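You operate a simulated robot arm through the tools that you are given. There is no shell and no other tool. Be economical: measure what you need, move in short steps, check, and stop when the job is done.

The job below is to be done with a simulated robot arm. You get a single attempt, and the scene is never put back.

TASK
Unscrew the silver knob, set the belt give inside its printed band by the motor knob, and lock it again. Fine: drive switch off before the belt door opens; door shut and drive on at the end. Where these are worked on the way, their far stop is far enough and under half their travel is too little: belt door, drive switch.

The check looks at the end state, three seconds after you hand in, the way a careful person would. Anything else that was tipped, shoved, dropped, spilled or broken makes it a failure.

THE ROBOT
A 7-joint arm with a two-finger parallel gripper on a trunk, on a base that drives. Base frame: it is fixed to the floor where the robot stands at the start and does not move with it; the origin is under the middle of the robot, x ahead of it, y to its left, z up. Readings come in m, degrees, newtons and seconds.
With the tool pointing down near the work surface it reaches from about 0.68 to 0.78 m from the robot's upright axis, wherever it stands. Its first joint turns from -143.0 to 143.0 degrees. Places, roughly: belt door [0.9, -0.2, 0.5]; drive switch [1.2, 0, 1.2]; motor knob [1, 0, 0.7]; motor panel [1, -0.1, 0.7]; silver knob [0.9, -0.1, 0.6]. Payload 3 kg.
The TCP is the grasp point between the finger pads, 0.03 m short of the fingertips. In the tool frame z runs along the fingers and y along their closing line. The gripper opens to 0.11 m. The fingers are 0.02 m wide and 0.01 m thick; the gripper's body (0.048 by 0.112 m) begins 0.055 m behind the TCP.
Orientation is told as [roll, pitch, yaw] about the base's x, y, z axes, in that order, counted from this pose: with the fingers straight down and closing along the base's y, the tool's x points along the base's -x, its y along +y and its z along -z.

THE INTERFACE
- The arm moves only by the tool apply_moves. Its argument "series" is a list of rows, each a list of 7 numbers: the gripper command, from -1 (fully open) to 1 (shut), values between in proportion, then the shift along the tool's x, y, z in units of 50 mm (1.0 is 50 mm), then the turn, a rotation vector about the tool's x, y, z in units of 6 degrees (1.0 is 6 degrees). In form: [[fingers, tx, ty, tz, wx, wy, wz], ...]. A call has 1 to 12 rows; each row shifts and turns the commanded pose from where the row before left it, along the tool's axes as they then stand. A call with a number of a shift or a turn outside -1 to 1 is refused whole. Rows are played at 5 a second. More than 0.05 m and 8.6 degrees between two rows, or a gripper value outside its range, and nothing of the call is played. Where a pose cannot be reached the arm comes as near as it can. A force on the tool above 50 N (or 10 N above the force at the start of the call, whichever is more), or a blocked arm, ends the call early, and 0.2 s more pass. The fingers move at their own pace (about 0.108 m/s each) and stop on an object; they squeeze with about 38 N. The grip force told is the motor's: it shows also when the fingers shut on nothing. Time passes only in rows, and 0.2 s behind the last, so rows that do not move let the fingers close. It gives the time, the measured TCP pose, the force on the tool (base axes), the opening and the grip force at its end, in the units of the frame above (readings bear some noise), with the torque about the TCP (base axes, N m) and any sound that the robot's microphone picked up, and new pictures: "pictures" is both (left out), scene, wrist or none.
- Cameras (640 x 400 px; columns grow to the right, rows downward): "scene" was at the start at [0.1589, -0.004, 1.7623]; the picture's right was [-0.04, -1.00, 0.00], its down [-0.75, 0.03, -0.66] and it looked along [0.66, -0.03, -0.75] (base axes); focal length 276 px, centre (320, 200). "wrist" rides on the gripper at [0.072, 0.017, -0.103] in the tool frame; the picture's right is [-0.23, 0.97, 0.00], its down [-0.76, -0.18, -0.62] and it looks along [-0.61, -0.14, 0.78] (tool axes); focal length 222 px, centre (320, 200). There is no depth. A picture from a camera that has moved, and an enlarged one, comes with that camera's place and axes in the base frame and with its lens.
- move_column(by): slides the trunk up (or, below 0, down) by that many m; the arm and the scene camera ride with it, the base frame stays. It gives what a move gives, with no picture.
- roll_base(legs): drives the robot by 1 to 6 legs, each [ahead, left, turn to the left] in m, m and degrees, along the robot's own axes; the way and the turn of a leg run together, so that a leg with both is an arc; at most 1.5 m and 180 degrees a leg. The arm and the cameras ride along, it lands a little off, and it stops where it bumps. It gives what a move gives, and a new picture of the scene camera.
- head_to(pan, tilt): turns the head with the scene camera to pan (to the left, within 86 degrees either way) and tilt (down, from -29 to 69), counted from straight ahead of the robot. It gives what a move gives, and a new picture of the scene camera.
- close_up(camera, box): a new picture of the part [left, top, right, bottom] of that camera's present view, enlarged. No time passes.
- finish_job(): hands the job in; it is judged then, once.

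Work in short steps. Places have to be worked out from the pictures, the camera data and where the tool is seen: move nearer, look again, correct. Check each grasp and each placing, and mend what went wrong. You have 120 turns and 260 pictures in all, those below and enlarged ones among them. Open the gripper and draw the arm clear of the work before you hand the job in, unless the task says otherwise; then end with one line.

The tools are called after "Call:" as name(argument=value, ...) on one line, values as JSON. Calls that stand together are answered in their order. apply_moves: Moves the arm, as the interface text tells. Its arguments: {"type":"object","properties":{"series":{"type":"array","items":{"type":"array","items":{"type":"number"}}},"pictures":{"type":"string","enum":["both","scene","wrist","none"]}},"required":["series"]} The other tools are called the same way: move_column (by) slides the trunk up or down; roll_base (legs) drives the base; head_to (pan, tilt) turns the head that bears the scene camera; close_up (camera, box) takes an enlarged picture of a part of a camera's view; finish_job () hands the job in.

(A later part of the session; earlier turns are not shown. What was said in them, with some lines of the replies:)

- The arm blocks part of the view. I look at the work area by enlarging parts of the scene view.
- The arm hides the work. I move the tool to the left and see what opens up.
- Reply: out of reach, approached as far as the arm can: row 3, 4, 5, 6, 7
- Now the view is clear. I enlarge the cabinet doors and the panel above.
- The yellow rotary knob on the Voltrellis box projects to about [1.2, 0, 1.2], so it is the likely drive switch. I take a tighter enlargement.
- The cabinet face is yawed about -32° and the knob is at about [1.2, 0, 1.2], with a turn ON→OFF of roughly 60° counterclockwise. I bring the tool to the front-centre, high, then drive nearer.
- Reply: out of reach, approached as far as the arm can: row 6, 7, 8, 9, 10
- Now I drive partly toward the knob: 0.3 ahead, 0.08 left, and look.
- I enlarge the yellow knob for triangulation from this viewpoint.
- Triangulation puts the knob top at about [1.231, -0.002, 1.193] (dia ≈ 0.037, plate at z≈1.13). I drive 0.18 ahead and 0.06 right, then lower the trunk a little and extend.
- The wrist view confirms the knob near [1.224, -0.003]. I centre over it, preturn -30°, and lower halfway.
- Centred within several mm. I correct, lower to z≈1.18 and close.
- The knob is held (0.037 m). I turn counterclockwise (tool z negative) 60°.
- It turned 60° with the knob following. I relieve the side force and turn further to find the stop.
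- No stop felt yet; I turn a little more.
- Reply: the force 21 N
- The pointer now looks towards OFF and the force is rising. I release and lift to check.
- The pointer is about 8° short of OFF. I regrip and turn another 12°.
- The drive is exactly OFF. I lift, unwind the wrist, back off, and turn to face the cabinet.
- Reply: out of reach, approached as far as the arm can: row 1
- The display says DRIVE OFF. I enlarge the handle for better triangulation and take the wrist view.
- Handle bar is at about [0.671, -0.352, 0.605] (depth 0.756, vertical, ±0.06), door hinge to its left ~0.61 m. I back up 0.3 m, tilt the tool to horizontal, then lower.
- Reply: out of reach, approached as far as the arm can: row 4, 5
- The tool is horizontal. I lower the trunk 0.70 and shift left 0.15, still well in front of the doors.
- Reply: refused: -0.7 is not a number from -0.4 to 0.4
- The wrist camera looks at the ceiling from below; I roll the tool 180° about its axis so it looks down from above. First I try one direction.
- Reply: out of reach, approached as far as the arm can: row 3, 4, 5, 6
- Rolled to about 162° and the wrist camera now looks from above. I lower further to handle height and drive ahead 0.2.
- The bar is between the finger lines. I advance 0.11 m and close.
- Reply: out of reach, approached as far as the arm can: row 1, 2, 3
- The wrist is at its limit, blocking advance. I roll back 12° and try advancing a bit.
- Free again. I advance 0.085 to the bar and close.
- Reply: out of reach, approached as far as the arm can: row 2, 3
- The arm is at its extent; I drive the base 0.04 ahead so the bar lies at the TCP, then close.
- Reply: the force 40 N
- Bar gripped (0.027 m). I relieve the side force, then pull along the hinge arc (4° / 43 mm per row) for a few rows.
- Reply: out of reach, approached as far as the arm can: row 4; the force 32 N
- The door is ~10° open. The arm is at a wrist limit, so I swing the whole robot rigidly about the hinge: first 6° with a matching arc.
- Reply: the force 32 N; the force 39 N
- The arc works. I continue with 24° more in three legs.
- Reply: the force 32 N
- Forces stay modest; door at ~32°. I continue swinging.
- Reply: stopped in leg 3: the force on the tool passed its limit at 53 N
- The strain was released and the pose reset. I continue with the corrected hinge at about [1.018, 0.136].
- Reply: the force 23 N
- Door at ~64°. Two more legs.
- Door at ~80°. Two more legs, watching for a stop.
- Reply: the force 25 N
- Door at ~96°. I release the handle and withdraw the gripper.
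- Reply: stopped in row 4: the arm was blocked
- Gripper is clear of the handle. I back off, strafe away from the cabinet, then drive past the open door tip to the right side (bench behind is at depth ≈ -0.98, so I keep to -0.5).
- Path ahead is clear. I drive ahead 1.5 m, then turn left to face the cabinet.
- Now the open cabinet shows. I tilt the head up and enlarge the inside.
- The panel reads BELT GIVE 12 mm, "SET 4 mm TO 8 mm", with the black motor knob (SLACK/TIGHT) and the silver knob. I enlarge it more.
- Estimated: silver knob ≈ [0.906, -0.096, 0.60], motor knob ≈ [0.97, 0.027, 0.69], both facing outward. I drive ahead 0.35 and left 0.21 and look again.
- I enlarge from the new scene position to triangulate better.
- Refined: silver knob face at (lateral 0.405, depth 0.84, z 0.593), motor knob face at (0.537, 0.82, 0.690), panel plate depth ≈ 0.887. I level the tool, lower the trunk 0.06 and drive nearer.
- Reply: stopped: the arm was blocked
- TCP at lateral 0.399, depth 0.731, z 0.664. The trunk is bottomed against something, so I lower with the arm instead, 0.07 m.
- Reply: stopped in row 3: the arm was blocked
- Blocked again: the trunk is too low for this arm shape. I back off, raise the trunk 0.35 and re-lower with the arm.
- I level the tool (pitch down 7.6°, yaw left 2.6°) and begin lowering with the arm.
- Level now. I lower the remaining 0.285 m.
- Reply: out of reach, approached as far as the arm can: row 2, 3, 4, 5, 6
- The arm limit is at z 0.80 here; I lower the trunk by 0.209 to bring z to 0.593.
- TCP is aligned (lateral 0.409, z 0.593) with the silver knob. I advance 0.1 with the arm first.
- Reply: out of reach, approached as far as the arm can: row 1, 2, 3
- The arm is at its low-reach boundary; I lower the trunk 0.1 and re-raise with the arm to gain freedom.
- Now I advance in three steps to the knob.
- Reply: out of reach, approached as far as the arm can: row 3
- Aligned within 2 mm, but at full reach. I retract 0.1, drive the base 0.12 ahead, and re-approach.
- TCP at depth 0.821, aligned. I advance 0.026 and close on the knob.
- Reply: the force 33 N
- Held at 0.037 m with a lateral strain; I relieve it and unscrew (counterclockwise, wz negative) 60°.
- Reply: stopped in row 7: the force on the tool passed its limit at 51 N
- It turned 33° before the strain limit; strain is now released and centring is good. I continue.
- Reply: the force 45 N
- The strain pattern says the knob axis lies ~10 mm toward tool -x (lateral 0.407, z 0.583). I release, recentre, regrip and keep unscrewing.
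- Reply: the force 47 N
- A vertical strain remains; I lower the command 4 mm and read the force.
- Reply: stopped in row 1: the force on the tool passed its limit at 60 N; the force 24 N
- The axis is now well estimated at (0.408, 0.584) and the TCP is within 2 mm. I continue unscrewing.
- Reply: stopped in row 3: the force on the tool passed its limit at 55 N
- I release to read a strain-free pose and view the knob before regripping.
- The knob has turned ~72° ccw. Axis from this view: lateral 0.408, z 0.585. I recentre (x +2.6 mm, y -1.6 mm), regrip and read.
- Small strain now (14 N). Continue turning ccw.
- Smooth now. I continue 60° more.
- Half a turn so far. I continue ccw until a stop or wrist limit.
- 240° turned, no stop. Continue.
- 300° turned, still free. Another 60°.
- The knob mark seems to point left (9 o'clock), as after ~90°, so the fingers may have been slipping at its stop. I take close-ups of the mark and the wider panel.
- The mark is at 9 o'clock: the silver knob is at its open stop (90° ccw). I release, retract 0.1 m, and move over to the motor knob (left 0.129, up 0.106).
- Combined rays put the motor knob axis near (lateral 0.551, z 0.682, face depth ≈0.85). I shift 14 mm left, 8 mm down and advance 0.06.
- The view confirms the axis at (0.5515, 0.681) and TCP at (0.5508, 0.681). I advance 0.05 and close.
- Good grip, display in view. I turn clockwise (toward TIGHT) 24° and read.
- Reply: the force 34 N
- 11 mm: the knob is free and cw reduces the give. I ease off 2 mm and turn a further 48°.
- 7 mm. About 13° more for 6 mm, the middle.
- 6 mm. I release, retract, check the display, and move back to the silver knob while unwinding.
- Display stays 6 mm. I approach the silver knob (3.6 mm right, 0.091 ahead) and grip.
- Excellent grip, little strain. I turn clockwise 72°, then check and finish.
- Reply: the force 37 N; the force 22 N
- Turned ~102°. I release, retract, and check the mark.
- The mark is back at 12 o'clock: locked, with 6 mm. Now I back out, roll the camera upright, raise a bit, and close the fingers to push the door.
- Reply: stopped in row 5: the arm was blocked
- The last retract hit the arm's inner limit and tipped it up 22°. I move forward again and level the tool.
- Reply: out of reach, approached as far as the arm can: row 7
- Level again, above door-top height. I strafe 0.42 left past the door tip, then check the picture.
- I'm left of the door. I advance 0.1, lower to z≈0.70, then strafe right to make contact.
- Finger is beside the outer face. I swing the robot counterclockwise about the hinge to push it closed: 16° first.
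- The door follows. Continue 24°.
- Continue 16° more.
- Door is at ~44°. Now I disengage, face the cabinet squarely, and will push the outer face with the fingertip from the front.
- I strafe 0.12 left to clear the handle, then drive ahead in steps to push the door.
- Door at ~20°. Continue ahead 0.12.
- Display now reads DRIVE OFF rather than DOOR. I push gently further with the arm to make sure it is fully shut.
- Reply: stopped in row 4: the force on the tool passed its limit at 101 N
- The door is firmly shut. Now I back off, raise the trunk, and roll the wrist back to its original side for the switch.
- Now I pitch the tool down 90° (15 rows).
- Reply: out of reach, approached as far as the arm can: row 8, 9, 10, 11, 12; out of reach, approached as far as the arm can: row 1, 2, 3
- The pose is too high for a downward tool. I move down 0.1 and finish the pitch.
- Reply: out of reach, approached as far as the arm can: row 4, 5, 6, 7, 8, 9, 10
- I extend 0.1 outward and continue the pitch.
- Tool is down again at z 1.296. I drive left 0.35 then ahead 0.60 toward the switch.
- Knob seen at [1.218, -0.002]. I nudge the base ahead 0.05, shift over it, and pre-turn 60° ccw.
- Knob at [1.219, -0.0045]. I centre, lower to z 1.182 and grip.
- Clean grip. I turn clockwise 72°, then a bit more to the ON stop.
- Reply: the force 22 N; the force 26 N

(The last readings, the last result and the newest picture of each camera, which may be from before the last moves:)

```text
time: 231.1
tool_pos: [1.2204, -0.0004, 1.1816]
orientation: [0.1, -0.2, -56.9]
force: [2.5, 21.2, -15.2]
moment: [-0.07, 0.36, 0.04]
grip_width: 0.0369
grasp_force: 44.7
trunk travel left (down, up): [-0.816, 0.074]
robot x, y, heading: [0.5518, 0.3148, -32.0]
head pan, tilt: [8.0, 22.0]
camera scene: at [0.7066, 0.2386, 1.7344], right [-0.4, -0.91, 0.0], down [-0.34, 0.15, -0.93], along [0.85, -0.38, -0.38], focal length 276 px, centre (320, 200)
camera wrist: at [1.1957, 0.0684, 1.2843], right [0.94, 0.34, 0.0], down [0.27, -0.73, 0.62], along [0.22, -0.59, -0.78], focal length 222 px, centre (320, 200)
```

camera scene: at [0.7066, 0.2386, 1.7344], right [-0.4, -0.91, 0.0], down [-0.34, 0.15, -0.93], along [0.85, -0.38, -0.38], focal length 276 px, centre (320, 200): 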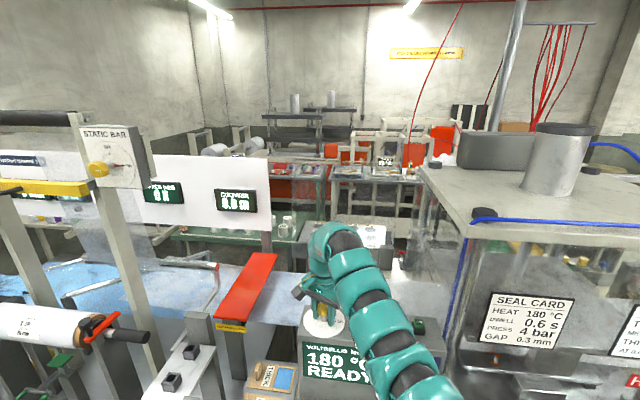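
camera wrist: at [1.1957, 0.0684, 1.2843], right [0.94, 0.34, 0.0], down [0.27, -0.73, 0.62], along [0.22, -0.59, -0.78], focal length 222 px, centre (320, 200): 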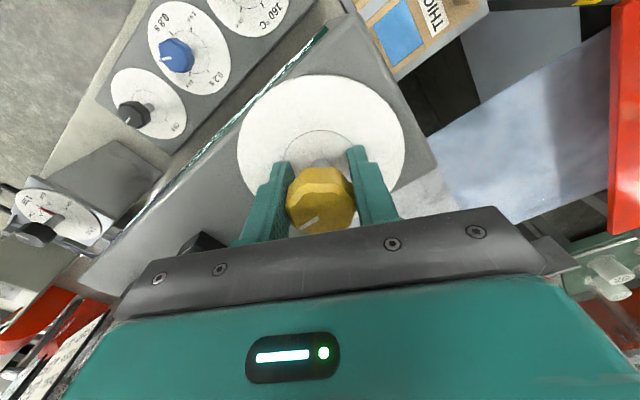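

The display reads READY. I release, lift, and check the pointer.

Call:
apply_moves(series=[[-1, 0, 0, 0, 0, 0, 0], [-1, 0, 0, 0, 0, 0, 0], [-1, 0, 0, -0.8, 0, 0, 0], [-1, 0, 0, -0.8, 0, 0, 0]], pictures="wrist")

Call:
close_up(camera="wrist", box=[240, 70, 400, 200])

```text
time: 232.1
tool_pos: [1.2192, -0.004, 1.262]
orientation: [0.0, -0.2, -56.7]
force: [0.1, 0.3, -0.3]
moment: [-0.04, 0.03, 0.02]
grip_width: 0.1099
grasp_force: 0.0
trunk travel left (down, up): [-0.816, 0.074]
robot x, y, heading: [0.5527, 0.317, -31.7]
head pan, tilt: [8.0, 22.0]
camera wrist: at [1.193, 0.0652, 1.3655], right [0.94, 0.34, 0.0], down [0.27, -0.73, 0.62], along [0.21, -0.59, -0.78], focal length 222 px, centre (320, 200)
```

wrist: 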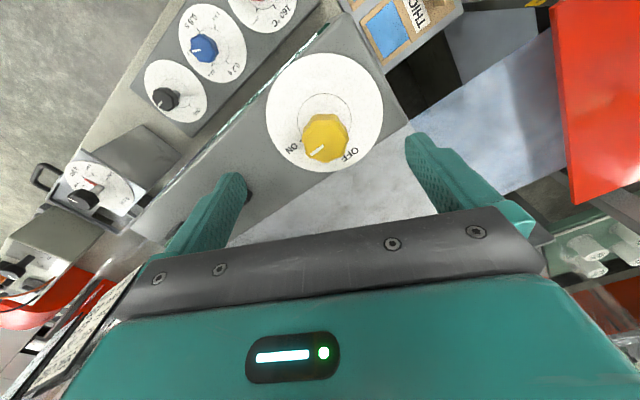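

```text
3.08 times, centred on (320, 135) of wrist
camera zoom: at [1.193, 0.0652, 1.3655], right [0.94, 0.34, 0.0], down [0.27, -0.73, 0.62], along [0.21, -0.59, -0.78], focal length 684 px, centre (320, 400)
```

zoom: 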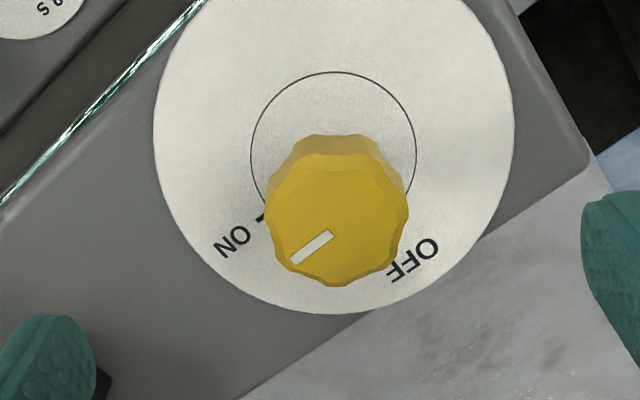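

The mark is at ON. I lift and drive back clear, then take a final look.

Call:
apply_moves(series=[[-1, 0, 0, -0.6, 0, 0, 0]], pictures="none")

Call:
roll_base(legs=[[-0.65, 0, 0]])

Call:
head_to(pan=5, tilt=40)

Call:
close_up(camera="scene", box=[100, 60, 420, 300])

```text
time: 232.5
tool_pos: [1.2177, -0.0023, 1.2941]
orientation: [0.2, -0.1, -56.7]
force: [-0.8, 0.5, 0.1]
moment: [0.0, -0.02, -0.01]
grip_width: 0.1098
grasp_force: 0.1
trunk travel left (down, up): [-0.816, 0.074]
robot x, y, heading: [0.5507, 0.3195, -32.1]
head pan, tilt: [8.0, 22.0]
```

```text
time: 236.1
tool_pos: [0.6662, 0.3377, 1.2918]
orientation: [0.1, -0.1, -56.9]
force: [0.3, 0.5, -0.7]
moment: [0.04, 0.01, -0.06]
grip_width: 0.1098
grasp_force: 0.1
trunk travel left (down, up): [-0.816, 0.074]
robot x, y, heading: [-0.0022, 0.6587, -31.8]
head pan, tilt: [8.0, 22.0]
camera scene: at [0.1518, 0.5787, 1.7346], right [-0.41, -0.91, 0.0], down [-0.34, 0.15, -0.93], along [0.85, -0.38, -0.37], focal length 276 px, centre (320, 200)
```

scene: 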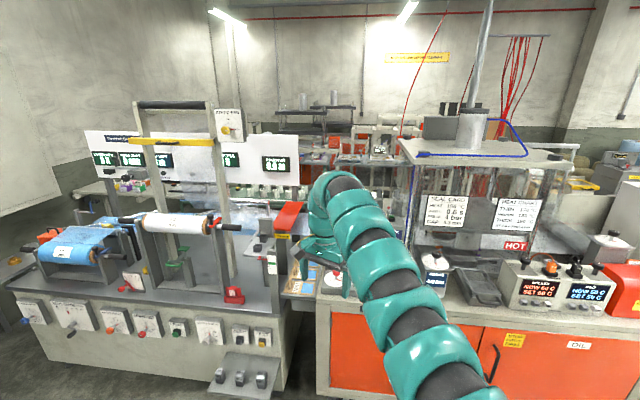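

```text
time: 236.9
tool_pos: [0.6655, 0.3381, 1.2924]
orientation: [0.1, -0.1, -56.9]
force: [0.6, 0.1, -0.4]
moment: [0.0, -0.01, -0.04]
grip_width: 0.11
grasp_force: 0.1
trunk travel left (down, up): [-0.816, 0.074]
robot x, y, heading: [0.0013, 0.6572, -31.7]
head pan, tilt: [5.0, 40.0]
camera scene: at [0.1434, 0.5775, 1.7064], right [-0.45, -0.89, 0.0], down [-0.57, 0.29, -0.77], along [0.68, -0.35, -0.64], focal length 276 px, centre (320, 200)
```

scene: 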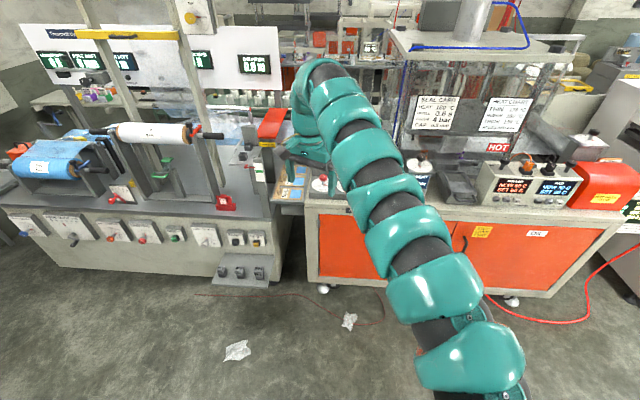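

```text
1.67 times, centred on (260, 180) of scene
camera zoom: at [0.1434, 0.5775, 1.7064], right [-0.45, -0.89, 0.0], down [-0.57, 0.29, -0.77], along [0.68, -0.35, -0.64], focal length 461 px, centre (420, 233)
```

zoom: 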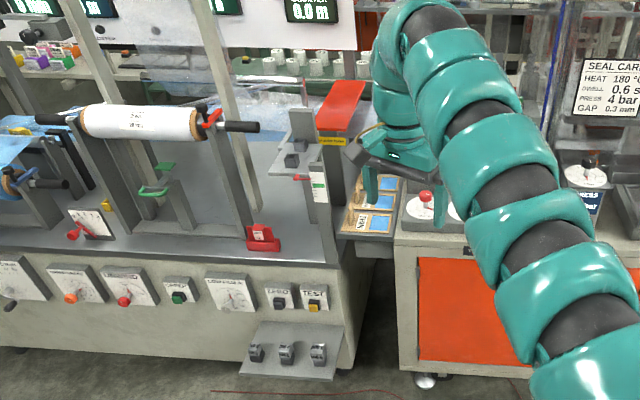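

The door is shut, the drive display read READY after the switch turn, the belt give is 6 mm and locked, and the arm is clear with the gripper open. I hand in.

Call:
finish_job()

```text
The job is handed in.
```

The job is handed in: belt give reads 6 mm (band 4–8 mm), silver knob locked again, belt door shut, and drive switch ON with the display showing READY.
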